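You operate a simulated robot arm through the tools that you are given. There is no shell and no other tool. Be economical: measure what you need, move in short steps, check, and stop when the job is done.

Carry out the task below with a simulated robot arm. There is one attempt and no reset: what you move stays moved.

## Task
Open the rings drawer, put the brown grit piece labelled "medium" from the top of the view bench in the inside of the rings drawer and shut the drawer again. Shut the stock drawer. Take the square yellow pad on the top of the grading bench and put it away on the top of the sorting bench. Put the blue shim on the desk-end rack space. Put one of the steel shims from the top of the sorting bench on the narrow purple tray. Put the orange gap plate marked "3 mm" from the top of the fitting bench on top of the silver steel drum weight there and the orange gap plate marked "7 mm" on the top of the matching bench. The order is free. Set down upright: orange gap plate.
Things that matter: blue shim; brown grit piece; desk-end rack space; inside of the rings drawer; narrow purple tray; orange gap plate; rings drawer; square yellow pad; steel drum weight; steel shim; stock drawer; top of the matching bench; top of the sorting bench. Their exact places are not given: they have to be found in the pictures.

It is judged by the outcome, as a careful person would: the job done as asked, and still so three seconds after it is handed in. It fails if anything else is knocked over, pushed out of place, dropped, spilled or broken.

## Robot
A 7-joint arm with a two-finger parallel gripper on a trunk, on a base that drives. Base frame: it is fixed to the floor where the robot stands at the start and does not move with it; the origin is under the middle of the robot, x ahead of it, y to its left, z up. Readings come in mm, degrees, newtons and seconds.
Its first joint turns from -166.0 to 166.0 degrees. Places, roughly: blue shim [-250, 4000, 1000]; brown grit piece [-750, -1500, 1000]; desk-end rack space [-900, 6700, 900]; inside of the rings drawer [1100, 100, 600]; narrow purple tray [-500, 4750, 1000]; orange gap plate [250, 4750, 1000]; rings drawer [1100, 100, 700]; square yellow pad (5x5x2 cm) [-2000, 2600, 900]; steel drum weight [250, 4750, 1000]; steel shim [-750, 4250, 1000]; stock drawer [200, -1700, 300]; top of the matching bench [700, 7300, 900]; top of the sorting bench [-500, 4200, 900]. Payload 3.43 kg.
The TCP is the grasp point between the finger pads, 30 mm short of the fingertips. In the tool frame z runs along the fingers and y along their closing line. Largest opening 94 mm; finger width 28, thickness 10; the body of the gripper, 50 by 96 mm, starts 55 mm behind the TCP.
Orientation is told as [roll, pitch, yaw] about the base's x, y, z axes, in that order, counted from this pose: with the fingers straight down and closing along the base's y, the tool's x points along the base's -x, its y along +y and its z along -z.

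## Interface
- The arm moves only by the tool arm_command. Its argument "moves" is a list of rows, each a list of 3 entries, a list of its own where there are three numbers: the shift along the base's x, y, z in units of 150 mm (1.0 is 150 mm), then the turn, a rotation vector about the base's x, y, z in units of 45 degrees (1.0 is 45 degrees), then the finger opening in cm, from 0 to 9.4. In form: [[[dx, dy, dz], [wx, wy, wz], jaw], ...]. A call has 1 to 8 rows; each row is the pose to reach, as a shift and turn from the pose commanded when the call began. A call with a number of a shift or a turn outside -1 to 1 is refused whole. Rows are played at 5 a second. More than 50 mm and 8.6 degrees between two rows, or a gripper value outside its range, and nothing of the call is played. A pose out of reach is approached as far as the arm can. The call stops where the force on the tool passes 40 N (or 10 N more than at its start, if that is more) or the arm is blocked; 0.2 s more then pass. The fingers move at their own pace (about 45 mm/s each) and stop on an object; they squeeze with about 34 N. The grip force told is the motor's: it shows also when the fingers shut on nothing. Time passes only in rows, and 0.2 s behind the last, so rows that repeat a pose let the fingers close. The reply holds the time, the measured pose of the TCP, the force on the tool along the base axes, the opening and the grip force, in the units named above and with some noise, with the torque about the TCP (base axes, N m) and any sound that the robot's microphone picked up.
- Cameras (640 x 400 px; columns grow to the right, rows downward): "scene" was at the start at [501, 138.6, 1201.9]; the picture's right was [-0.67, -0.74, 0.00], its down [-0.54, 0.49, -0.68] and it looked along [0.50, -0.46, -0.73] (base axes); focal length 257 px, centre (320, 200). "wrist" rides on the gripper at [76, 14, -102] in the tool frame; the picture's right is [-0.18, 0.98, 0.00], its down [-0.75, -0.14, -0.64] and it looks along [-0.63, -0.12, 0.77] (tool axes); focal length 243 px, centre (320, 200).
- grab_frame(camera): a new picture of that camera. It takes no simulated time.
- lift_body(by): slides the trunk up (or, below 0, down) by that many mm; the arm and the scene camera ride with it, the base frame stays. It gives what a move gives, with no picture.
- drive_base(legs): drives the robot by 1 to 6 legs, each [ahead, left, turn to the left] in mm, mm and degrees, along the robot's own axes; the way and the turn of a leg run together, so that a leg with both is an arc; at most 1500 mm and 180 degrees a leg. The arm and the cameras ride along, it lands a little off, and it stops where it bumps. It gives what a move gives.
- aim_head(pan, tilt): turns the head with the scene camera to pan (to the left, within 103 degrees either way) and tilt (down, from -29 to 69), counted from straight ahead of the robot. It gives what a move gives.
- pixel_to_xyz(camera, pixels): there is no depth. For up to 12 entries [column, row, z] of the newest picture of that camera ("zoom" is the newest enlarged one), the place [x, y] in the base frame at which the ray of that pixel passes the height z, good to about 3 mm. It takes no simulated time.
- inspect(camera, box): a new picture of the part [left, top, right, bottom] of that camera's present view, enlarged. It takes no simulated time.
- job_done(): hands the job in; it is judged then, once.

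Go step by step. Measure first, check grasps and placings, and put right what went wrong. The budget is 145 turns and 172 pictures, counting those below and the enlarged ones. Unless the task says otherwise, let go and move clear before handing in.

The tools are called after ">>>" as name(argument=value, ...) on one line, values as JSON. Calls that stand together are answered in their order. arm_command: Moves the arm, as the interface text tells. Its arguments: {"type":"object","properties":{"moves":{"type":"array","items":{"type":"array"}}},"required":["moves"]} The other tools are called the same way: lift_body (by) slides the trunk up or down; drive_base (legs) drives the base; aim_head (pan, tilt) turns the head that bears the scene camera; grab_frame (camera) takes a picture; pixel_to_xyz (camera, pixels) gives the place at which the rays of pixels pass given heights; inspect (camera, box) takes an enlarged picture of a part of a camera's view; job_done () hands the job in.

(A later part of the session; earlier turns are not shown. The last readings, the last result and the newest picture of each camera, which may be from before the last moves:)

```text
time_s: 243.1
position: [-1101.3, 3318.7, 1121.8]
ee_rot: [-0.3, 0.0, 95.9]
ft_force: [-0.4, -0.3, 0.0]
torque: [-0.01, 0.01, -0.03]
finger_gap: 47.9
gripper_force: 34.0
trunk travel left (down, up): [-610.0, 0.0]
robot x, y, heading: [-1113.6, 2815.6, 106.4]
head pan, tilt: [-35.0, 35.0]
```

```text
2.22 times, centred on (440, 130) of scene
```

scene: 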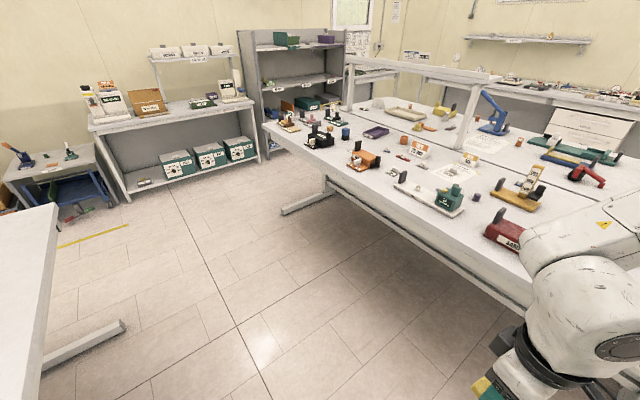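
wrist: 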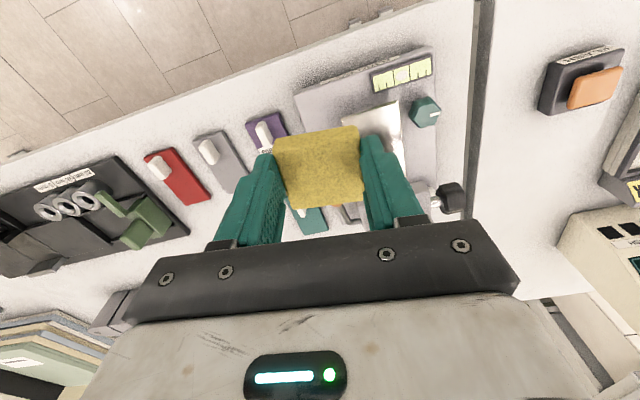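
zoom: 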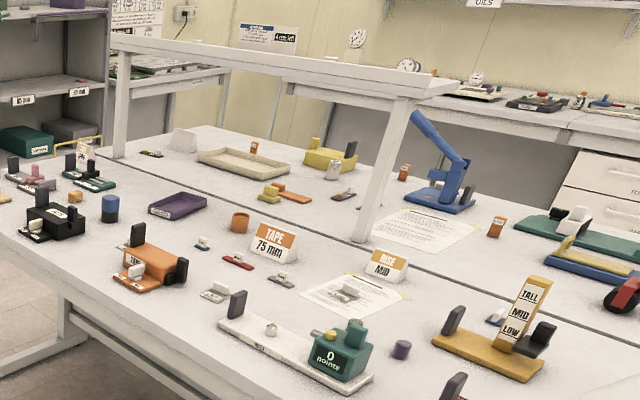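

>>> pixel_to_xyz(camera="scene", pixels=[[263, 128, 900], [522, 295, 900], [380, 132, 905], [393, 172, 905], [386, 149, 905], [402, 157, 905], [422, 166, 905], [452, 172, 905], [518, 182, 905], [440, 195, 900], [350, 110, 900]])

>>> inspect(camera="scene", box=[370, 120, 470, 200])

>>> inspect(camera="scene", box=[440, 130, 640, 260])

```text
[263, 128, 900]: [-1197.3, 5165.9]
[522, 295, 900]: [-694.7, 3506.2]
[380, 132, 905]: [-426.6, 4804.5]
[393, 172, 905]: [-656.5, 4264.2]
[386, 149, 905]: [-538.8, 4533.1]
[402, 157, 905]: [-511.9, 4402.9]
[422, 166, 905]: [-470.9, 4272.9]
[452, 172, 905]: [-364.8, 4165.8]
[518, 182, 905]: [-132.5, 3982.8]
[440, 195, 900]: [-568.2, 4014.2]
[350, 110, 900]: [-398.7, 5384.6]
```

```text
5.00 times, centred on (420, 160) of scene
```

zoom: 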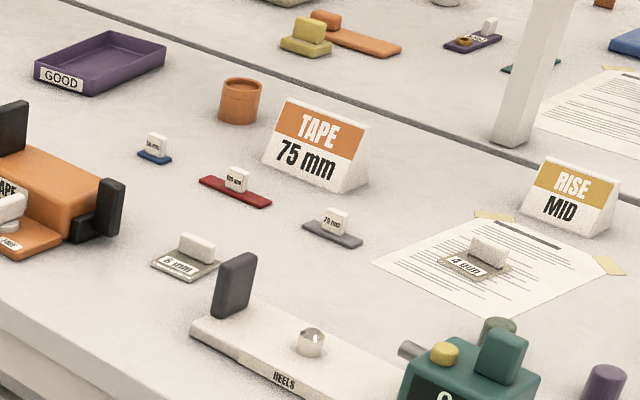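

```text
3.08 times, centred on (540, 195) of scene
```

zoom: 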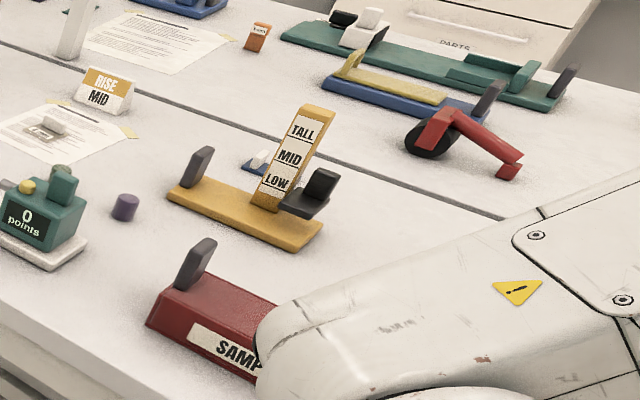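

The blue shim with white tab shows at (518,182) behind the RISE gauge; steel shims "6 mm" (-656,4264) and "4 mm" (-365,4166); the purple GOOD tray near (-427,4804). I drive up and face the sorting bench.

>>> drive_base(legs=[[1350, 0, 0], [0, 0, -90]])

>>> aim_head(pan=0, tilt=45)

>>> grab_frame(camera="scene")

```text
time_s: 253.6
position: [-981.7, 4099.9, 1122.9]
ee_rot: [-0.2, 0.0, 7.2]
ft_force: [0.2, -0.1, 0.5]
torque: [0.01, 0.03, 0.02]
finger_gap: 48.0
gripper_force: 34.6
trunk travel left (down, up): [-610.0, 0.0]
robot x, y, heading: [-1483.3, 4103.0, 17.3]
head pan, tilt: [-35.0, 35.0]
```

```text
time_s: 254.6
position: [-980.5, 4099.0, 1122.7]
ee_rot: [-0.2, 0.0, 7.2]
ft_force: [-0.4, -0.9, -0.6]
torque: [0.0, -0.02, -0.01]
finger_gap: 48.0
gripper_force: 34.2
trunk travel left (down, up): [-610.0, 0.0]
robot x, y, heading: [-1485.5, 4102.6, 17.4]
head pan, tilt: [0.0, 45.0]
```

```text
75 pictures are left
```

scene: 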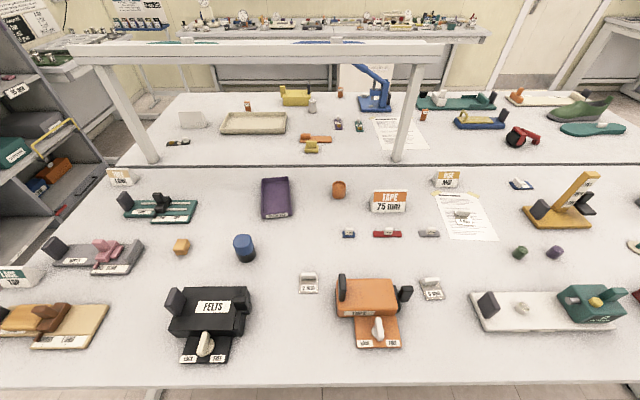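

>>> pixel_to_xyz(camera="scene", pixels=[[290, 350, 900], [250, 340, 900], [345, 345, 900], [308, 285, 903], [432, 291, 903], [461, 215, 903], [521, 185, 903], [276, 200, 905], [320, 388, 900], [290, 250, 900], [440, 345, 900], [160, 160, 900]])

>>> inspect(camera="scene", box=[250, 160, 550, 350])

```text
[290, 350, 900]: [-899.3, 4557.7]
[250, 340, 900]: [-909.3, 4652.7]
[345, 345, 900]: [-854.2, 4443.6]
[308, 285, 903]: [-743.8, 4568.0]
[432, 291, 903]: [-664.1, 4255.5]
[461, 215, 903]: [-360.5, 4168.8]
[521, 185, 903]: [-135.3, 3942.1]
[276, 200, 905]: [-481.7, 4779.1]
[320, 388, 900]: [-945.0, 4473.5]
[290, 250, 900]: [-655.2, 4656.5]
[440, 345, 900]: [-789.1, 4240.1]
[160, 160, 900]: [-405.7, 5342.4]
```

```text
2.11 times, centred on (400, 255) of scene
```

zoom: 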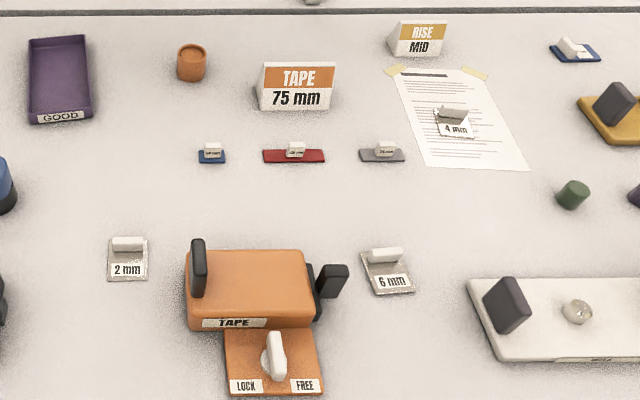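

I'll set the pad at about (-885,4548), free bench between FELTS and TAPE. I carry it there.

>>> arm_command(moves=[[[0, 0.3, 0], [0, 0, 0.1], 0], [[0, 0.6, 0], [0, 0, 0.22], 0], [[0, 0.9, 0], [0, 0, 0.22], 0], [[0.1, 1, 0], [0, 0, 0.22], 0]])

>>> arm_command(moves=[[[0.1, 0.3, 0], [0, 0, 0], 0], [[0.2, 0.6, 0], [0, 0, 0], 0], [[0.3, 0.9, 0], [0, 0, 0], 0], [[0.4, 1, 0], [0, 0, 0], 0]])

>>> arm_command(moves=[[[0.05, 0.3, 0], [0, 0, 0], 0], [[0.1, 0.6, 0], [0, 0, 0], 0], [[0.13, 0.9, 0], [0, 0, 0], 0], [[0.13, 0.99, -0.2], [0, 0, 0], 0], [[0.13, 0.99, -0.5], [0, 0, 0], 0]])

>>> grab_frame(camera="wrist")

>>> grab_frame(camera="scene")

```text
time_s: 255.6
position: [-965.4, 4251.9, 1122.8]
ee_rot: [-0.2, 0.0, 17.0]
ft_force: [0.1, -0.1, -0.3]
torque: [0.03, 0.01, 0.0]
finger_gap: 48.3
gripper_force: 34.1
out of reach, approached as far as the arm can: row 2, 3
trunk travel left (down, up): [-610.0, 0.0]
robot x, y, heading: [-1484.0, 4106.6, 17.4]
head pan, tilt: [0.0, 45.0]
```

```text
time_s: 256.6
position: [-905.1, 4399.4, 1121.1]
ee_rot: [-0.3, 0.1, 17.0]
ft_force: [0.7, 0.1, 0.8]
torque: [0.0, 0.01, 0.0]
finger_gap: 48.1
gripper_force: 33.9
trunk travel left (down, up): [-610.0, 0.0]
robot x, y, heading: [-1479.8, 4103.4, 17.5]
head pan, tilt: [0.0, 45.0]
```

```text
time_s: 257.8
position: [-886.6, 4549.9, 1045.4]
ee_rot: [-0.2, -0.2, 17.1]
ft_force: [-1.0, 0.4, 0.0]
torque: [0.02, 0.0, 0.0]
finger_gap: 48.2
gripper_force: 34.2
trunk travel left (down, up): [-610.0, 0.0]
robot x, y, heading: [-1481.8, 4103.2, 17.1]
head pan, tilt: [0.0, 45.0]
```

```text
73 pictures are left
```

wrist: 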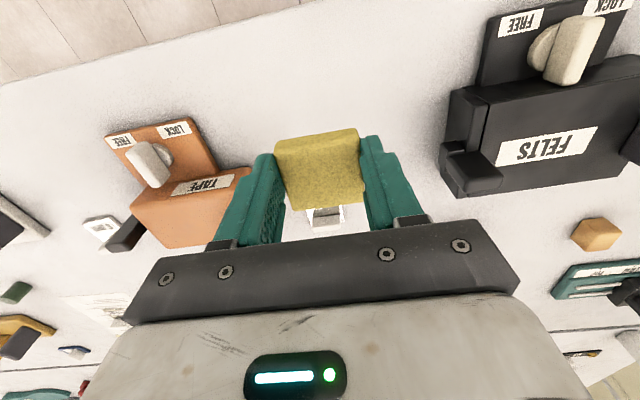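

```text
72 pictures are left
```

scene: 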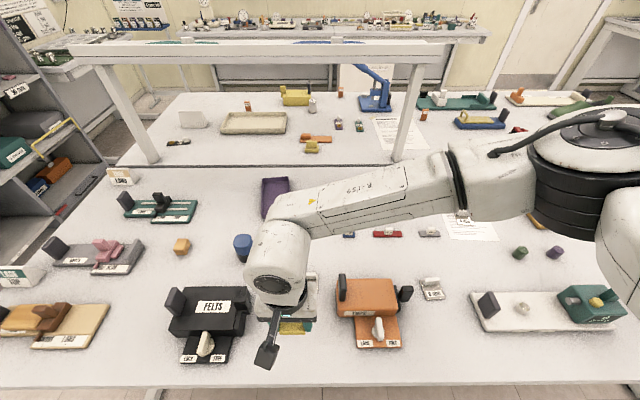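

Clear space below. I lower to z≈936, release and rise.

>>> arm_command(moves=[[[0, 0, -0.25], [0, 0, 0], 0], [[0, 0, -0.5], [0, 0, 0], 0], [[0, 0, -0.68], [0, 0, 0], 0], [[0, 0, -0.725], [0, 0, 0], 0], [[0, 0, -0.725], [0, 0, 0], 0]])

>>> arm_command(moves=[[[0, 0, 0], [0, 0, 0], 5.5], [[0, 0, 0], [0, 0, 0], 6.5], [[0, 0, 0.2], [0, 0, 0], 6.5], [[0, 0, 0.5], [0, 0, 0], 6.5], [[0, 0, 0.8], [0, 0, 0], 6.5], [[0, 0, 1.0], [0, 0, 0], 6.5]])

>>> grab_frame(camera="wrist")

```text
time_s: 259.0
position: [-885.1, 4548.3, 937.3]
ee_rot: [-0.2, 0.1, 17.1]
ft_force: [-0.2, -0.3, -0.9]
torque: [-0.01, 0.02, -0.02]
finger_gap: 48.3
gripper_force: 33.9
trunk travel left (down, up): [-610.0, 0.0]
robot x, y, heading: [-1482.4, 4102.0, 17.4]
head pan, tilt: [0.0, 45.0]
```

```text
time_s: 260.4
position: [-887.4, 4548.4, 1089.9]
ee_rot: [-0.3, 0.1, 17.1]
ft_force: [0.2, -0.5, -0.9]
torque: [0.02, 0.0, 0.02]
finger_gap: 65.3
gripper_force: 0.1
trunk travel left (down, up): [-610.0, 0.0]
robot x, y, heading: [-1482.3, 4100.4, 17.3]
head pan, tilt: [0.0, 45.0]
```

```text
71 pictures are left
```

wrist: 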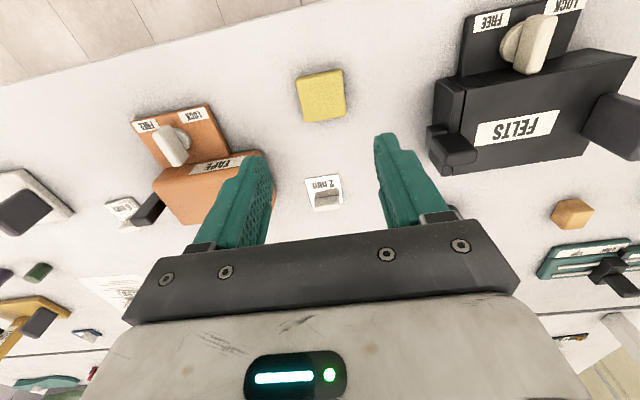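

The pad sits at (320,95). The "2 mm" steel shim lies right here at (325,192); I locate its tab.

>>> inspect(camera="wrist", box=[280, 150, 380, 220])

>>> pixel_to_xyz(camera="wrist", pixels=[[327, 197, 915], [316, 199, 915], [339, 195, 915], [306, 181, 902], [340, 175, 902], [343, 207, 902], [313, 212, 902]])

```text
5.71 times, centred on (330, 185) of wrist
```

zoom: 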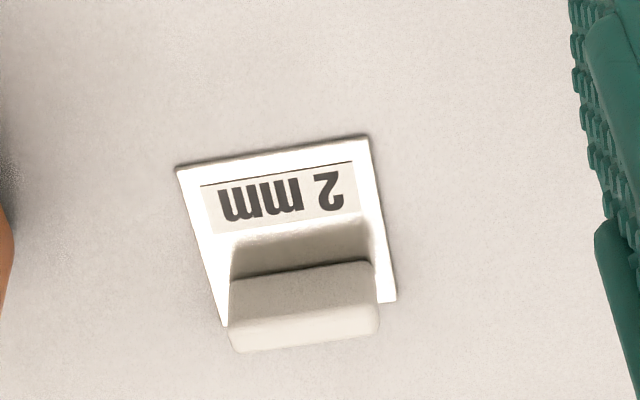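

```text
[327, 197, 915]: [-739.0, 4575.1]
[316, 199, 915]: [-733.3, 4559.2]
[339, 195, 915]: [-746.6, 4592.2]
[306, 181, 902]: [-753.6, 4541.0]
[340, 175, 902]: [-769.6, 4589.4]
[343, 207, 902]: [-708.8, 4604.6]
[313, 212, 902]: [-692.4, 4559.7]
```

>>> arm_command(moves=[[[0.3, 0.05, 0], [0, 0, 0], 6.5], [[0.6, 0.1, -0.1], [0, 0, 0], 6.5], [[0.85, 0.15, -0.25], [0, 0, 0], 6], [[1.0, 0.19, -0.45], [0, 0, 0], 6], [[1.0, 0.19, -0.57], [0, 0, 0], 6]])

>>> inspect(camera="wrist", box=[220, 80, 420, 220])

>>> pixel_to_xyz(camera="zoom", pixels=[[320, 200, 918], [320, 150, 918], [370, 200, 918], [320, 250, 918]])

```text
time_s: 261.6
position: [-734.7, 4575.5, 1001.4]
ee_rot: [-0.3, 0.0, 17.1]
ft_force: [-0.7, -0.4, 0.3]
torque: [0.01, -0.01, 0.03]
finger_gap: 60.0
gripper_force: 0.1
trunk travel left (down, up): [-610.0, 0.0]
robot x, y, heading: [-1480.9, 4105.4, 17.2]
head pan, tilt: [0.0, 45.0]
```

```text
2.86 times, centred on (320, 150) of wrist
```

zoom: 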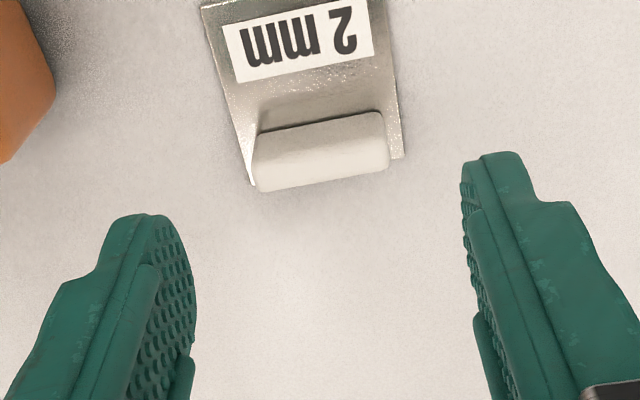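

```text
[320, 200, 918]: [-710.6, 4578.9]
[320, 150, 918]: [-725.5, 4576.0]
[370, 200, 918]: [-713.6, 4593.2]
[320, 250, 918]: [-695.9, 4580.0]
```

The tab's top centre is (-720,4577), aligned. I descend to z≈934 and close.

>>> arm_command(moves=[[[0.1, 0.01, -0.15], [0, 0, 0], 6], [[0.1, 0.01, -0.35], [0, 0, 0], 6], [[0.1, 0.01, -0.45], [0, 0, 0], 6], [[0.1, 0.01, -0.45], [0, 0, 0], 4], [[0.1, 0.01, -0.45], [0, 0, 0], 2], [[0.1, 0.01, -0.45], [0, 0, 0], 0], [[0.1, 0.01, -0.45], [0, 0, 0], 0]])

>>> arm_command(moves=[[[0, 0, 0.04], [0, 0, 0], 0], [[0, 0, 0.1], [0, 0, 0], 0], [[0, 0, 0.2], [0, 0, 0], 0], [[0, 0, 0.35], [0, 0, 0], 0], [[0, 0, 0.5], [0, 0, 0], 0]])

>>> grab_frame(camera="wrist")

```text
time_s: 263.2
position: [-720.6, 4578.4, 934.7]
ee_rot: [-0.2, 0.0, 17.1]
ft_force: [-0.3, -0.1, 0.3]
torque: [0.03, 0.0, 0.0]
finger_gap: 38.4
gripper_force: 33.7
trunk travel left (down, up): [-610.0, 0.0]
robot x, y, heading: [-1483.6, 4104.9, 17.6]
head pan, tilt: [0.0, 45.0]
```

```text
time_s: 264.4
position: [-721.2, 4578.2, 1009.2]
ee_rot: [-0.2, -0.1, 17.1]
ft_force: [0.6, -0.2, -0.5]
torque: [-0.01, -0.02, 0.01]
finger_gap: 38.7
gripper_force: 34.1
trunk travel left (down, up): [-610.0, 0.0]
robot x, y, heading: [-1485.6, 4098.6, 17.3]
head pan, tilt: [0.0, 45.0]
```

```text
68 pictures are left
```

wrist: 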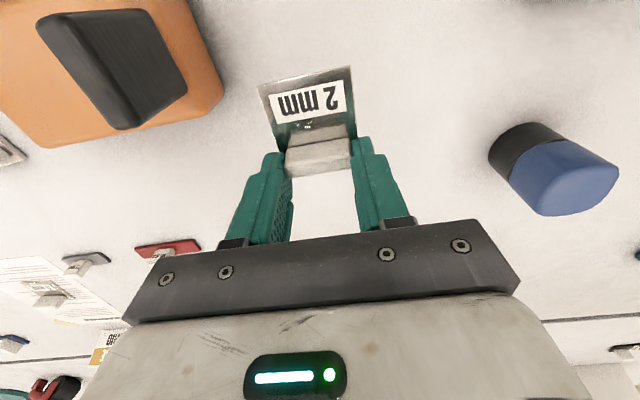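

The shim is held (38.7 mm). I raise it, pull back and drive to reach the purple tray.

>>> arm_command(moves=[[[0, 0, 0.25], [0, 0, 0], 0], [[-0.2, -0.1, 0.45], [0, 0, 0], 0], [[-0.45, -0.25, 0.6], [0, 0, 0], 0], [[-0.7, -0.4, 0.7], [0, 0, 0], 0], [[-0.95, -0.55, 0.75], [0, 0, 0], 0]])

>>> drive_base(legs=[[0, 480, 0], [240, 0, 0]])

>>> aim_head(pan=0, tilt=45)

>>> grab_frame(camera="scene")

```text
time_s: 265.6
position: [-862.8, 4496.5, 1120.4]
ee_rot: [-0.2, 0.1, 17.1]
ft_force: [0.1, 0.3, -0.7]
torque: [-0.04, 0.04, 0.04]
finger_gap: 38.7
gripper_force: 33.8
trunk travel left (down, up): [-610.0, 0.0]
robot x, y, heading: [-1478.4, 4100.4, 17.4]
head pan, tilt: [0.0, 45.0]
```

```text
time_s: 269.9
position: [-769.9, 5028.5, 1120.5]
ee_rot: [-0.2, 0.1, 16.9]
ft_force: [-0.3, -0.4, 0.6]
torque: [0.0, 0.01, 0.02]
finger_gap: 38.9
gripper_force: 34.2
trunk travel left (down, up): [-610.0, 0.0]
robot x, y, heading: [-1394.4, 4637.4, 17.1]
head pan, tilt: [0.0, 45.0]
```

```text
time_s: 270.5
position: [-769.9, 5030.0, 1120.9]
ee_rot: [-0.3, -0.1, 16.8]
ft_force: [0.3, 1.2, -0.3]
torque: [-0.03, 0.0, 0.0]
finger_gap: 39.0
gripper_force: 33.9
trunk travel left (down, up): [-610.0, 0.0]
robot x, y, heading: [-1390.8, 4639.0, 17.0]
head pan, tilt: [0.0, 45.0]
```

```text
67 pictures are left
```

scene: 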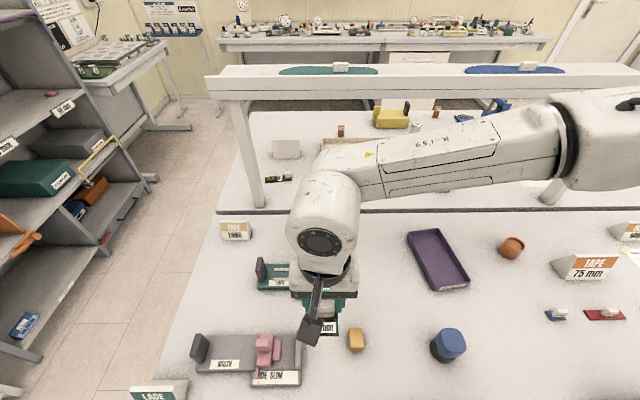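

The tray (437,258) is now within reach. I measure it.

>>> pixel_to_xyz(camera="scene", pixels=[[439, 260, 903], [408, 235, 925], [443, 230, 925], [470, 282, 925], [434, 290, 925], [250, 207, 900], [264, 205, 900]])

>>> inspect(camera="scene", box=[380, 210, 500, 310])

```text
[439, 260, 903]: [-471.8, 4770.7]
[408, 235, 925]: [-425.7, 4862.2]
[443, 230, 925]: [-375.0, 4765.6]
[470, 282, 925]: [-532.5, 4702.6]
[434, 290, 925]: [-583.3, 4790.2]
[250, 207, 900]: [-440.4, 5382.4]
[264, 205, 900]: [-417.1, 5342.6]
```

```text
4.00 times, centred on (440, 260) of scene
```

zoom: 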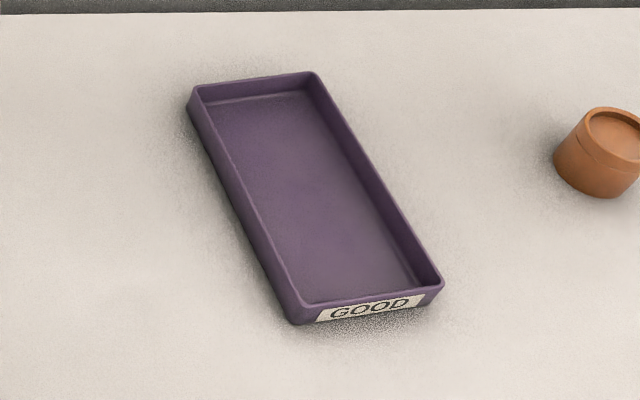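

The tray is centred at (-479,4780), turned about 25°, inner width ~95 mm. I edge the base 45 mm nearer and move above it.

>>> drive_base(legs=[[45, 0, 0]])

>>> arm_command(moves=[[[0.2, -0.22, 0], [0, 0, 0.06], 0], [[0.4, -0.44, 0], [0, 0, 0.12], 0], [[0.6, -0.66, 0], [0, 0, 0.18], 0], [[0.8, -0.88, 0], [0, 0, 0.18], 0], [[0.9, -1.0, 0], [0, 0, 0.18], 0]])

>>> arm_command(moves=[[[0.25, -0.2, -0.05], [0, 0, 0], 0], [[0.45, -0.4, -0.2], [0, 0, 0], 0], [[0.65, -0.55, -0.35], [0, 0, 0], 0], [[0.8, -0.68, -0.5], [0, 0, 0], 0]])

>>> grab_frame(camera="wrist")

>>> grab_frame(camera="scene")

```text
time_s: 271.4
position: [-725.8, 5042.0, 1120.8]
ee_rot: [-0.2, 0.0, 16.7]
ft_force: [0.1, -0.4, -0.3]
torque: [-0.03, 0.0, 0.0]
finger_gap: 39.0
gripper_force: 34.2
trunk travel left (down, up): [-610.0, 0.0]
robot x, y, heading: [-1350.5, 4659.2, 17.0]
head pan, tilt: [0.0, 45.0]
```

```text
time_s: 272.6
position: [-591.1, 4892.5, 1121.8]
ee_rot: [-0.2, 0.0, 24.9]
ft_force: [-0.3, -0.1, 0.3]
torque: [0.01, -0.03, 0.0]
finger_gap: 38.8
gripper_force: 34.4
trunk travel left (down, up): [-610.0, 0.0]
robot x, y, heading: [-1347.6, 4654.2, 17.2]
head pan, tilt: [0.0, 45.0]
```

```text
time_s: 273.6
position: [-469.7, 4792.0, 1045.8]
ee_rot: [-0.3, 0.0, 24.8]
ft_force: [0.1, 1.2, 0.0]
torque: [-0.03, 0.01, 0.01]
finger_gap: 38.9
gripper_force: 34.0
trunk travel left (down, up): [-610.0, 0.0]
robot x, y, heading: [-1349.5, 4654.2, 16.9]
head pan, tilt: [0.0, 45.0]
```

```text
65 pictures are left
```

wrist: 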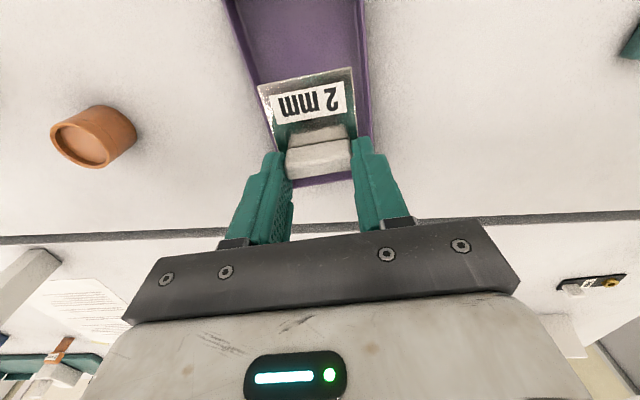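

```text
64 pictures are left
```

scene: 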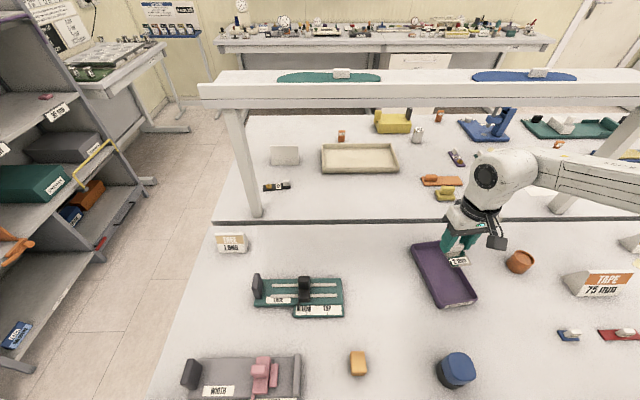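

>>> pixel_to_xyz(camera="wrist", pixels=[[322, 183, 920], [240, 40, 920], [368, 40, 920], [275, 150, 920], [371, 130, 920]])

>>> pixel_to_xyz(camera="scene", pixels=[[411, 247, 920], [478, 299, 920], [440, 306, 920]])

```text
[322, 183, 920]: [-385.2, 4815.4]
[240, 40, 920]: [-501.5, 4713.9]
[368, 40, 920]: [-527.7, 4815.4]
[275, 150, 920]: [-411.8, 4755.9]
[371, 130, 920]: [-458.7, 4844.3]
```

```text
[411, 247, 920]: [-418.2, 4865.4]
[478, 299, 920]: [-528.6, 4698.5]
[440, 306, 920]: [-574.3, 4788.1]
```

The tray's centre line passes slightly right of me; I shift (21,-4) mm and lower into the tray.

>>> arm_command(moves=[[[0.14, -0.027, -0.2], [0, 0, 0], 0], [[0.14, -0.027, -0.45], [0, 0, 0], 0], [[0.14, -0.027, -0.65], [0, 0, 0], 0], [[0.14, -0.027, -0.69], [0, 0, 0], 0]])

>>> grab_frame(camera="wrist")

>>> inspect(camera="scene", box=[390, 200, 530, 320])

```text
time_s: 274.6
position: [-453.6, 4787.9, 1014.5]
ee_rot: [-0.2, 0.0, 24.8]
ft_force: [0.1, 0.1, -0.4]
torque: [-0.01, 0.01, -0.03]
finger_gap: 38.7
gripper_force: 34.4
out of reach, approached as far as the arm can: row 1, 2, 3, 4
trunk travel left (down, up): [-610.0, 0.0]
robot x, y, heading: [-1349.9, 4653.5, 17.1]
head pan, tilt: [0.0, 45.0]
```

```text
63 pictures are left
```

wrist: 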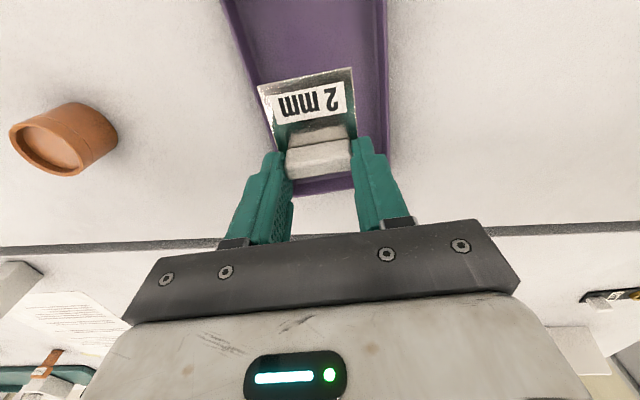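

```text
3.33 times, centred on (460, 260) of scene
```

zoom: 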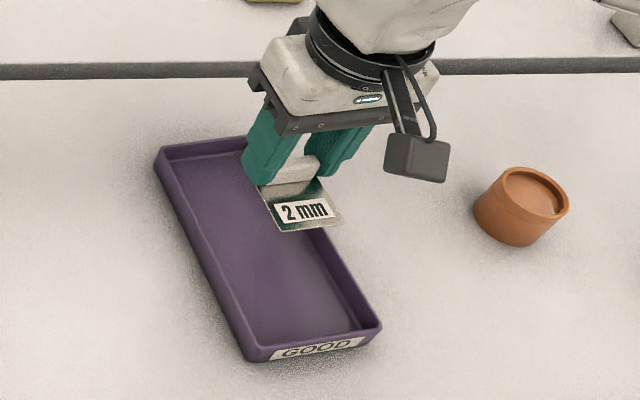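

Only the height is out of reach at full trunk; I lower the trunk instead (keeps xy).

>>> lift_body(by=-70)

>>> arm_command(moves=[[[0, 0, -0.02], [0, 0, 0], 0], [[0, 0, -0.035], [0, 0, 0], 0]])

>>> grab_frame(camera="wrist")

>>> inspect(camera="scene", box=[390, 170, 530, 290])

```text
time_s: 275.6
position: [-455.6, 4788.6, 944.4]
ee_rot: [-0.2, 0.0, 24.8]
ft_force: [-0.6, 0.0, -0.9]
torque: [0.03, 0.02, 0.0]
finger_gap: 38.7
gripper_force: 34.4
trunk travel left (down, up): [-540.0, 70.0]
robot x, y, heading: [-1351.9, 4650.7, 17.1]
head pan, tilt: [0.0, 45.0]
```

```text
time_s: 276.2
position: [-455.4, 4787.7, 938.4]
ee_rot: [-0.3, -0.1, 24.9]
ft_force: [-0.8, 0.5, 2.3]
torque: [0.06, 0.1, -0.01]
finger_gap: 38.9
gripper_force: 33.8
trunk travel left (down, up): [-540.0, 70.0]
robot x, y, heading: [-1351.6, 4654.2, 17.1]
head pan, tilt: [0.0, 45.0]
```

```text
61 pictures are left
```

wrist: 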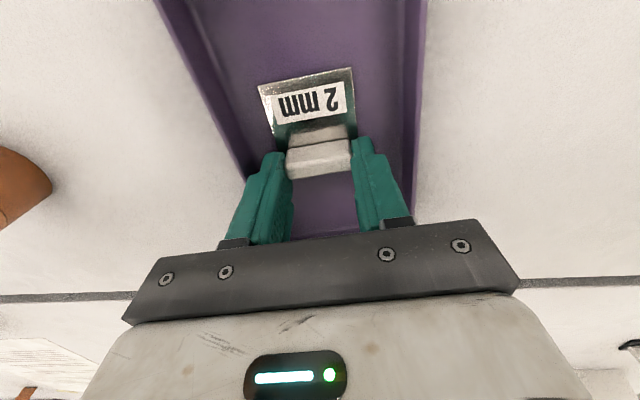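

```text
3.33 times, centred on (460, 230) of scene
```

zoom: 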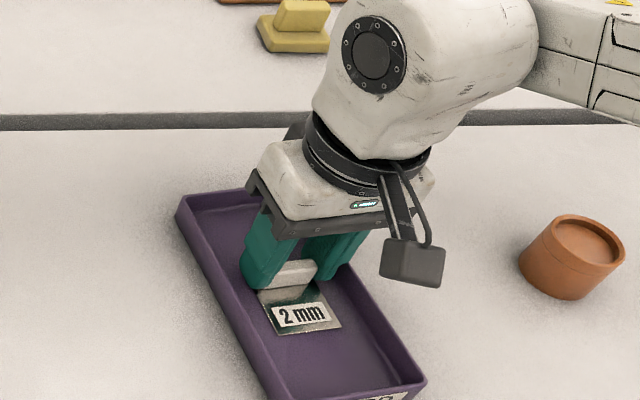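

The shim rests on the tray floor (2.3 N). I open a little and rise.

>>> arm_command(moves=[[[0, 0, 0], [0, 0, 0], 4.6], [[0, 0, 0], [0, 0, 0], 5], [[0, 0, 0.1], [0, 0, 0], 5], [[0, 0, 0.25], [0, 0, 0], 5]])

>>> lift_body(by=70)

>>> arm_command(moves=[[[-0.2, 0, 0.2], [0, 0, 0], 5], [[-0.4, 0, 0.4], [0, 0, 0], 5], [[-0.6, 0, 0.55], [0, 0, 0], 5], [[-0.85, 0, 0.6], [0, 0, 0], 5]])

>>> grab_frame(camera="scene")

```text
time_s: 277.2
position: [-454.9, 4787.4, 974.0]
ee_rot: [-0.2, 0.0, 24.8]
ft_force: [0.0, 0.2, -0.3]
torque: [0.03, 0.01, -0.01]
finger_gap: 50.0
gripper_force: 0.1
trunk travel left (down, up): [-540.0, 70.0]
robot x, y, heading: [-1347.4, 4653.7, 17.3]
head pan, tilt: [0.0, 45.0]
```

```text
time_s: 278.3
position: [-455.6, 4787.2, 1045.4]
ee_rot: [-0.1, 0.0, 24.8]
ft_force: [0.4, 0.2, 0.4]
torque: [-0.02, 0.02, 0.02]
finger_gap: 49.9
gripper_force: 0.0
trunk travel left (down, up): [-610.0, 0.0]
robot x, y, heading: [-1348.7, 4655.3, 17.1]
head pan, tilt: [0.0, 45.0]
```

```text
time_s: 279.3
position: [-583.8, 4788.4, 1134.9]
ee_rot: [-0.3, -0.1, 24.9]
ft_force: [-0.8, -0.8, -0.3]
torque: [-0.02, -0.01, 0.0]
finger_gap: 49.9
gripper_force: 0.1
trunk travel left (down, up): [-610.0, 0.0]
robot x, y, heading: [-1350.3, 4652.0, 17.3]
head pan, tilt: [0.0, 45.0]
```

```text
59 pictures are left
```

scene: 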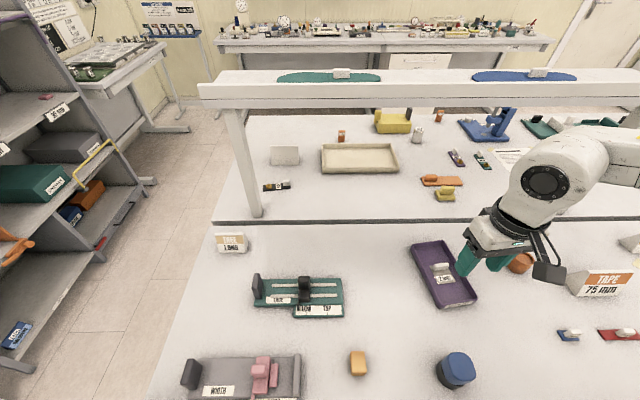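

The steel shim lies in the GOOD tray (440,272). Next the blue shim: I retract the arm and slide right along the bench.

>>> arm_command(moves=[[[-0.25, -0.05, 0], [0, 0, -0.06], 5], [[-0.5, -0.1, 0], [0, 0, -0.12], 5], [[-0.75, -0.15, 0], [0, 0, -0.17], 5], [[-1, -0.2, 0], [0, 0, -0.17], 5]])

>>> drive_base(legs=[[0, -1030, 0]])

>>> aim_head(pan=0, tilt=45)

>>> grab_frame(camera="scene")

```text
time_s: 280.3
position: [-731.7, 4758.4, 1136.7]
ee_rot: [-0.1, -0.1, 17.0]
ft_force: [-0.6, -0.6, 0.0]
torque: [0.01, -0.01, -0.01]
finger_gap: 49.8
gripper_force: 0.0
trunk travel left (down, up): [-610.0, 0.0]
robot x, y, heading: [-1348.0, 4655.5, 17.3]
head pan, tilt: [0.0, 45.0]
```

```text
time_s: 285.6
position: [-430.8, 3777.9, 1136.9]
ee_rot: [-0.2, 0.0, 17.2]
ft_force: [0.4, 0.1, 0.1]
torque: [-0.01, 0.02, 0.03]
finger_gap: 49.9
gripper_force: 0.0
trunk travel left (down, up): [-610.0, 0.0]
robot x, y, heading: [-1047.8, 3672.7, 17.2]
head pan, tilt: [0.0, 45.0]
```

```text
time_s: 286.2
position: [-431.2, 3777.4, 1136.4]
ee_rot: [-0.1, 0.0, 17.2]
ft_force: [-0.4, -0.1, 1.0]
torque: [0.04, -0.03, 0.04]
finger_gap: 50.1
gripper_force: 0.0
trunk travel left (down, up): [-610.0, 0.0]
robot x, y, heading: [-1049.2, 3673.1, 16.9]
head pan, tilt: [0.0, 45.0]
```

```text
58 pictures are left
```

scene: 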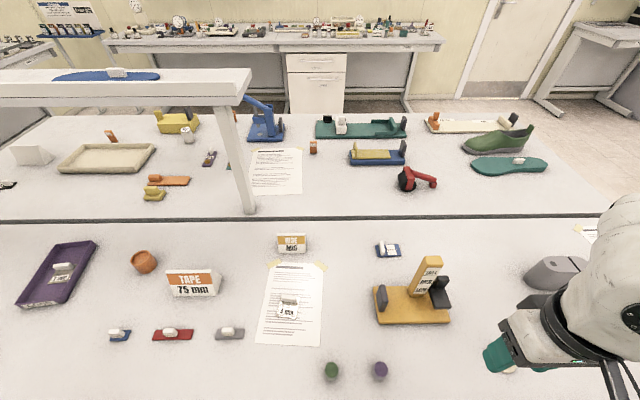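

>>> inspect(camera="scene", box=[350, 225, 450, 290])

>>> pixel_to_xyz(camera="zoom", pixels=[[160, 125, 902], [305, 115, 902], [325, 195, 902], [190, 205, 902], [245, 140, 918], [320, 200, 900], [500, 250, 1000]])

>>> inspect(camera="scene", box=[90, 110, 340, 210])

```text
6.15 times, centred on (400, 258) of scene
```

zoom: 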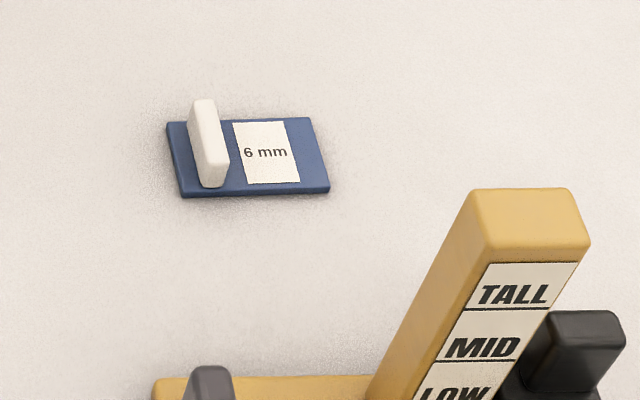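

```text
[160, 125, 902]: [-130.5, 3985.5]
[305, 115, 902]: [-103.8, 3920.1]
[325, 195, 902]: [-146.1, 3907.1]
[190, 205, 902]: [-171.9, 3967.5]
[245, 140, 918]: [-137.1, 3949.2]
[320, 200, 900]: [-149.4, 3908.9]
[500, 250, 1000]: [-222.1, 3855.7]
```

```text
2.56 times, centred on (215, 160) of scene
```

zoom: 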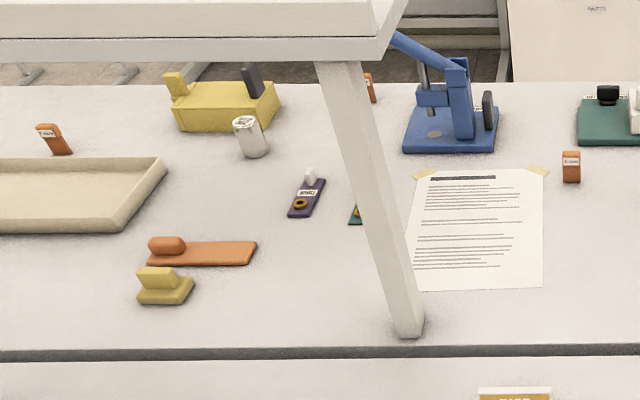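

The blue shim's tab stands along the depth direction at (382,249), so the present yaw closes across its thickness. I move left of the gauge, lower the trunk for reach and come over it.

>>> pixel_to_xyz(camera="scene", pixels=[[382, 247, 920], [382, 251, 908]])

>>> arm_command(moves=[[[0.1, 0.28, 0], [0, 0, 0], 5], [[0.2, 0.56, 0], [0, 0, 0], 5], [[0.35, 0.84, 0], [0, 0, 0], 5], [[0.55, 1, 0], [0, 0, 0], 5]])

>>> arm_command(moves=[[[0.1, 0.2, 0], [0, 0, 0], 5], [[0.25, 0.36, 0], [0, 0, 0], 5], [[0.4, 0.36, 0], [0, 0, 0], 5]])

>>> lift_body(by=-110)

>>> grab_frame(camera="wrist")

```text
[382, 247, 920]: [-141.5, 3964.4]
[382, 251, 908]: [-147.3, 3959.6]
```

```text
time_s: 287.2
position: [-348.5, 3927.0, 1138.8]
ee_rot: [-0.3, 0.1, 17.2]
ft_force: [0.4, -0.1, 0.3]
torque: [0.04, -0.02, -0.07]
finger_gap: 49.9
gripper_force: 0.0
trunk travel left (down, up): [-610.0, 0.0]
robot x, y, heading: [-1045.2, 3674.4, 17.0]
head pan, tilt: [0.0, 45.0]
```

```text
time_s: 288.0
position: [-289.3, 3983.8, 1136.9]
ee_rot: [-0.2, 0.0, 17.2]
ft_force: [-0.1, 0.3, 0.4]
torque: [-0.02, 0.02, -0.03]
finger_gap: 50.1
gripper_force: 0.1
trunk travel left (down, up): [-610.0, 0.0]
robot x, y, heading: [-1047.6, 3671.7, 17.0]
head pan, tilt: [0.0, 45.0]
```

```text
time_s: 289.4
position: [-290.7, 3983.1, 1027.7]
ee_rot: [-0.2, 0.1, 17.2]
ft_force: [-0.8, 0.8, 0.8]
torque: [0.0, -0.01, -0.02]
finger_gap: 49.6
gripper_force: 0.1
trunk travel left (down, up): [-500.0, 110.0]
robot x, y, heading: [-1047.0, 3673.1, 17.2]
head pan, tilt: [0.0, 45.0]
```

```text
55 pictures are left
```

wrist: 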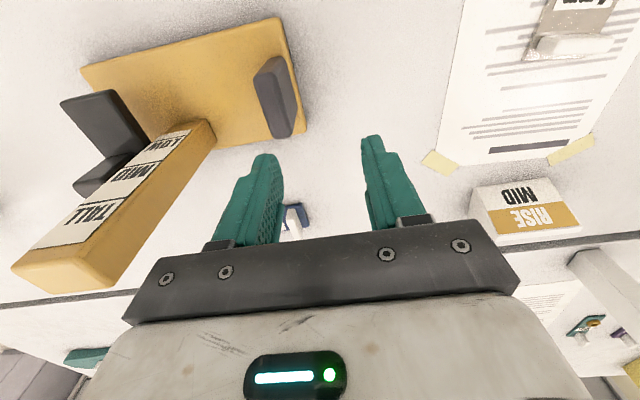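

>>> arm_command(moves=[[[0.3, -0.04, 0], [0, 0, 0], 5], [[0.6, -0.08, -0.05], [0, 0, 0], 5], [[0.85, -0.13, -0.12], [0, 0, 0], 5], [[0.85, -0.13, -0.18], [0, 0, 0], 5]])

>>> inspect(camera="wrist", box=[220, 80, 420, 220])

>>> pixel_to_xyz(camera="zoom", pixels=[[320, 200, 920], [320, 150, 920], [370, 200, 920], [320, 250, 920]])

```text
time_s: 290.4
position: [-163.4, 3961.4, 1000.8]
ee_rot: [-0.3, 0.0, 17.2]
ft_force: [-0.4, -0.3, -0.1]
torque: [0.01, 0.02, 0.01]
finger_gap: 49.9
gripper_force: 0.1
trunk travel left (down, up): [-500.0, 110.0]
robot x, y, heading: [-1046.7, 3676.4, 17.1]
head pan, tilt: [0.0, 45.0]
```

```text
2.86 times, centred on (320, 150) of wrist
```

zoom: 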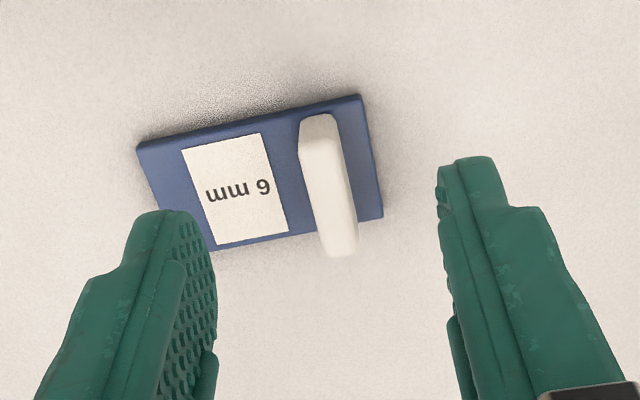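

```text
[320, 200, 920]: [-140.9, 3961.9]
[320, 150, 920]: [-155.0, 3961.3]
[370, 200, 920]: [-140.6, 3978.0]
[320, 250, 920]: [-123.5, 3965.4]
```

The tab's top is centred at (-144,3965), aligned with the jaws. I descend to z≈939 and close.

>>> arm_command(moves=[[[0.133, 0.027, -0.1], [0, 0, 0], 5], [[0.133, 0.027, -0.3], [0, 0, 0], 5], [[0.133, 0.027, -0.41], [0, 0, 0], 5], [[0.133, 0.027, -0.41], [0, 0, 0], 3], [[0.133, 0.027, -0.41], [0, 0, 0], 1], [[0.133, 0.027, -0.41], [0, 0, 0], 0], [[0.133, 0.027, -0.41], [0, 0, 0], 0]])

>>> grab_frame(camera="wrist")

```text
time_s: 292.1
position: [-141.4, 3967.8, 937.6]
ee_rot: [-0.2, 0.0, 17.1]
ft_force: [-0.9, 0.7, 0.0]
torque: [0.0, -0.01, -0.01]
finger_gap: 9.6
gripper_force: 33.7
trunk travel left (down, up): [-500.0, 110.0]
robot x, y, heading: [-1044.6, 3671.9, 17.0]
head pan, tilt: [0.0, 45.0]
```

```text
53 pictures are left
```

wrist: 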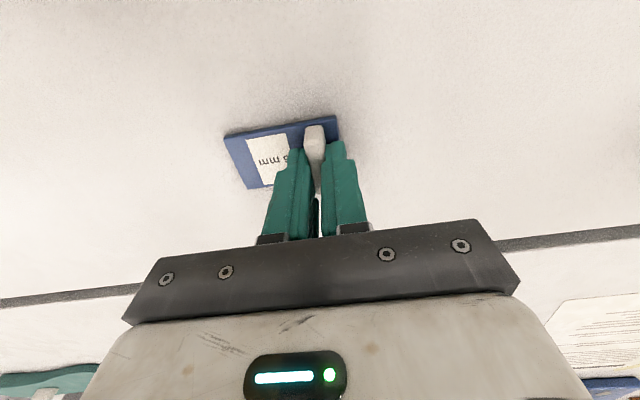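

Held at 9.6 mm. I lift slowly and check, then retract.

>>> arm_command(moves=[[[0, 0, 0.04], [0, 0, 0], 0], [[0, 0, 0.1], [0, 0, 0], 0], [[0, 0, 0.2], [0, 0, 0], 0], [[0, 0, 0.35], [0, 0, 0], 0], [[-0.1, 0.03, 0.55], [0, 0, 0], 0]])

>>> lift_body(by=110)

>>> arm_command(moves=[[[-0.3, 0.03, 0], [0, 0, 0], 0], [[-0.6, 0.03, 0], [0, 0, 0], 0], [[-0.9, 0, 0], [0, 0, 0], 0], [[-1, 0, 0], [0, 0, 0], 0]])

>>> arm_command(moves=[[[-0.25, -0.2, 0], [0, 0, 0], 0], [[-0.5, -0.4, 0], [0, 0, 0], 0], [[-0.75, -0.6, 0], [0, 0, 0], 0], [[-1, -0.75, 0], [0, 0, 0], 0]])

>>> grab_frame(camera="wrist")

```text
time_s: 293.2
position: [-159.3, 3971.8, 1022.1]
ee_rot: [-0.3, 0.0, 17.3]
ft_force: [0.8, -0.7, -1.2]
torque: [0.0, -0.02, 0.0]
finger_gap: 9.5
gripper_force: 33.6
trunk travel left (down, up): [-500.0, 110.0]
robot x, y, heading: [-1049.1, 3672.5, 17.0]
head pan, tilt: [0.0, 45.0]
```

```text
time_s: 294.7
position: [-159.5, 3971.6, 1131.2]
ee_rot: [-0.2, 0.0, 17.2]
ft_force: [0.2, 0.4, -0.3]
torque: [-0.01, -0.01, 0.0]
finger_gap: 9.3
gripper_force: 34.1
trunk travel left (down, up): [-610.0, 0.0]
robot x, y, heading: [-1049.1, 3673.3, 17.1]
head pan, tilt: [0.0, 45.0]
```

```text
time_s: 295.7
position: [-310.2, 3971.9, 1131.5]
ee_rot: [-0.3, -0.2, 17.2]
ft_force: [0.2, -0.6, -0.3]
torque: [0.0, 0.0, -0.01]
finger_gap: 9.6
gripper_force: 33.6
trunk travel left (down, up): [-610.0, 0.0]
robot x, y, heading: [-1051.1, 3672.0, 17.0]
head pan, tilt: [0.0, 45.0]
```

```text
time_s: 296.7
position: [-461.6, 3856.9, 1132.2]
ee_rot: [-0.2, 0.0, 17.2]
ft_force: [-0.9, 0.3, -0.3]
torque: [0.0, -0.04, 0.0]
finger_gap: 9.6
gripper_force: 34.0
trunk travel left (down, up): [-610.0, 0.0]
robot x, y, heading: [-1049.8, 3673.6, 17.1]
head pan, tilt: [0.0, 45.0]
```

```text
52 pictures are left
```

wrist: 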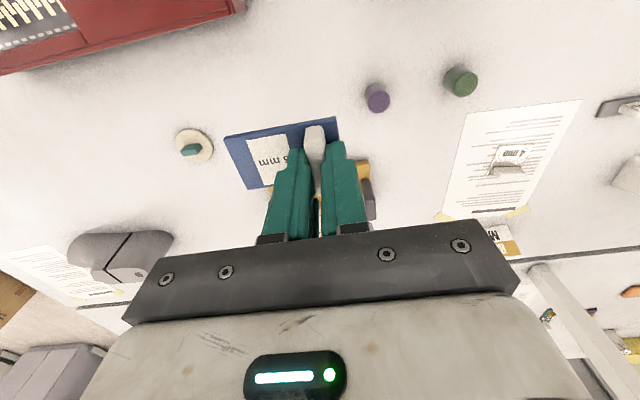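

The blue shim is held. I back out, turn up the aisle and go look at the rack.

>>> drive_base(legs=[[-230, 0, 0], [0, 0, 90], [1200, 0, 0]])

>>> aim_head(pan=-15, tilt=30)

>>> grab_frame(camera="scene")

```text
time_s: 307.9
position: [-1786.3, 5329.4, 1132.7]
ee_rot: [-0.2, 0.0, 106.3]
ft_force: [0.6, 0.2, -0.9]
torque: [-0.01, -0.02, 0.0]
finger_gap: 9.8
gripper_force: 34.1
trunk travel left (down, up): [-610.0, 0.0]
robot x, y, heading: [-1610.6, 4742.2, 106.2]
head pan, tilt: [0.0, 45.0]
```

```text
time_s: 308.6
position: [-1788.2, 5330.1, 1132.1]
ee_rot: [-0.2, 0.0, 106.4]
ft_force: [0.3, 0.5, -0.1]
torque: [0.02, 0.03, -0.01]
finger_gap: 9.6
gripper_force: 34.3
trunk travel left (down, up): [-610.0, 0.0]
robot x, y, heading: [-1608.8, 4735.3, 106.2]
head pan, tilt: [-15.0, 30.0]
```

```text
51 pictures are left
```

scene: 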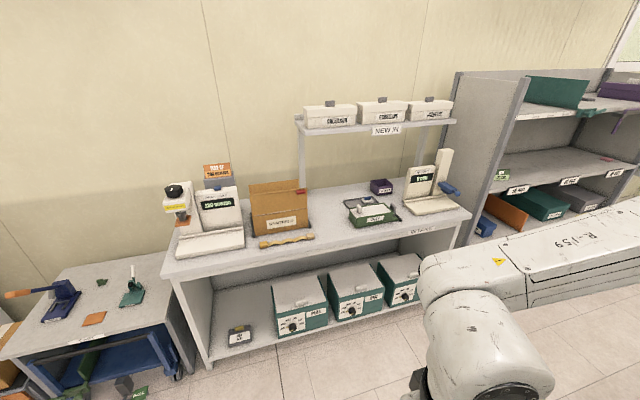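

>>> inspect(camera="scene", box=[440, 60, 640, 250])

>>> pixel_to_xyz(camera="scene", pixels=[[520, 172, 900], [500, 192, 900], [625, 165, 900], [515, 188, 900], [467, 215, 900], [460, 240, 0]])

```text
2.11 times, centred on (540, 155) of scene
```

zoom: 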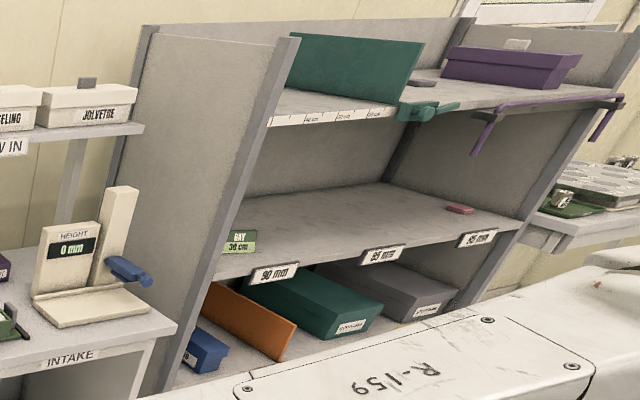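

```text
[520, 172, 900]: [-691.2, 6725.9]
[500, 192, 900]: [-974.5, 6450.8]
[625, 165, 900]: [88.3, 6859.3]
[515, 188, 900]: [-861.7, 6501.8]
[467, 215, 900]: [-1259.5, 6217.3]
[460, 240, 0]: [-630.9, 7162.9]
```

The rack's middle shelf has labelled spaces; the desk (INTAKE) end is the "90 mm" one. I go round the bench end and face the rack.

>>> drive_base(legs=[[0, 0, -89], [0, 770, 0], [1000, 0, 0], [0, 0, 90]])

>>> aim_head(pan=0, tilt=30)

>>> grab_frame(camera="scene")

```text
time_s: 325.2
position: [-1029.0, 6350.5, 1131.6]
ee_rot: [-0.1, -0.1, 105.1]
ft_force: [-0.1, 0.3, -0.6]
torque: [-0.03, 0.01, -0.01]
finger_gap: 9.7
gripper_force: 33.7
trunk travel left (down, up): [-610.0, 0.0]
robot x, y, heading: [-867.3, 5758.1, 105.2]
head pan, tilt: [-15.0, 30.0]
```

```text
time_s: 325.9
position: [-1029.4, 6350.3, 1130.9]
ee_rot: [-0.2, 0.0, 105.1]
ft_force: [0.3, 0.9, -0.1]
torque: [-0.03, -0.02, 0.01]
finger_gap: 9.6
gripper_force: 34.5
trunk travel left (down, up): [-610.0, 0.0]
robot x, y, heading: [-866.0, 5760.4, 104.9]
head pan, tilt: [0.0, 30.0]
```

```text
49 pictures are left
```

scene: 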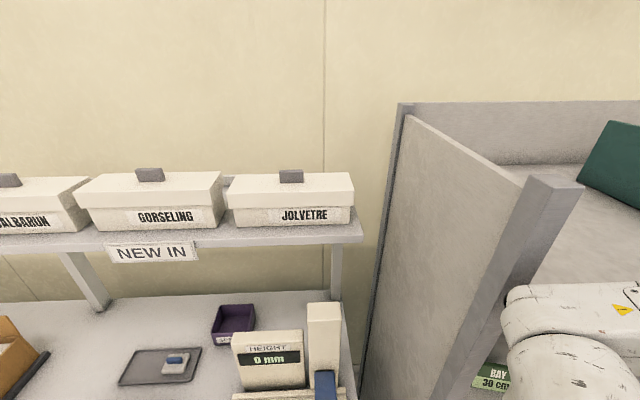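

>>> aim_head(pan=-35, tilt=50)

>>> grab_frame(camera="scene")

>>> grab_frame(camera="wrist")

```text
time_s: 327.0
position: [-1029.4, 6351.6, 1132.6]
ee_rot: [-0.2, 0.0, 105.1]
ft_force: [-0.2, 0.0, 0.3]
torque: [0.01, 0.0, -0.02]
finger_gap: 9.8
gripper_force: 33.7
trunk travel left (down, up): [-610.0, 0.0]
robot x, y, heading: [-866.6, 5757.9, 104.9]
head pan, tilt: [-35.0, 50.0]
```

```text
48 pictures are left
```

scene: 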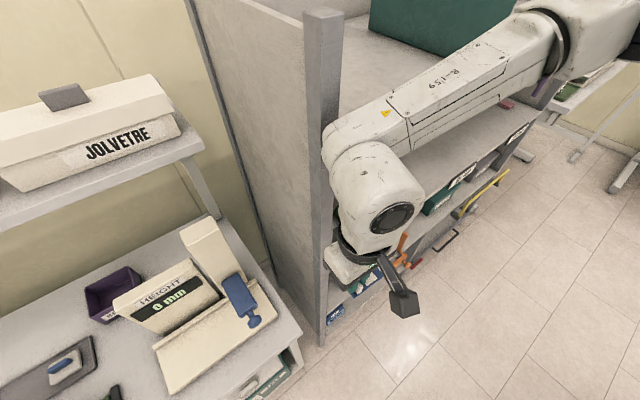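

```text
47 pictures are left
```

wrist: 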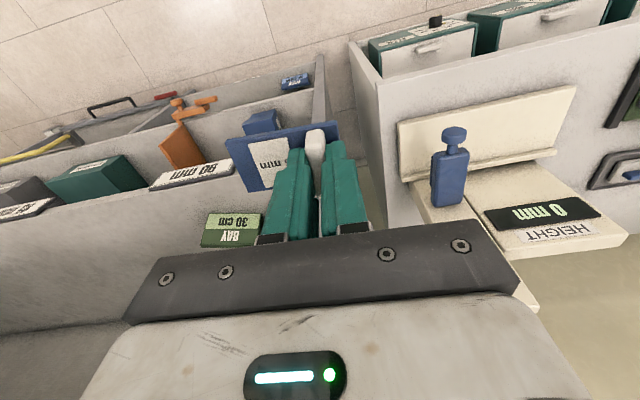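

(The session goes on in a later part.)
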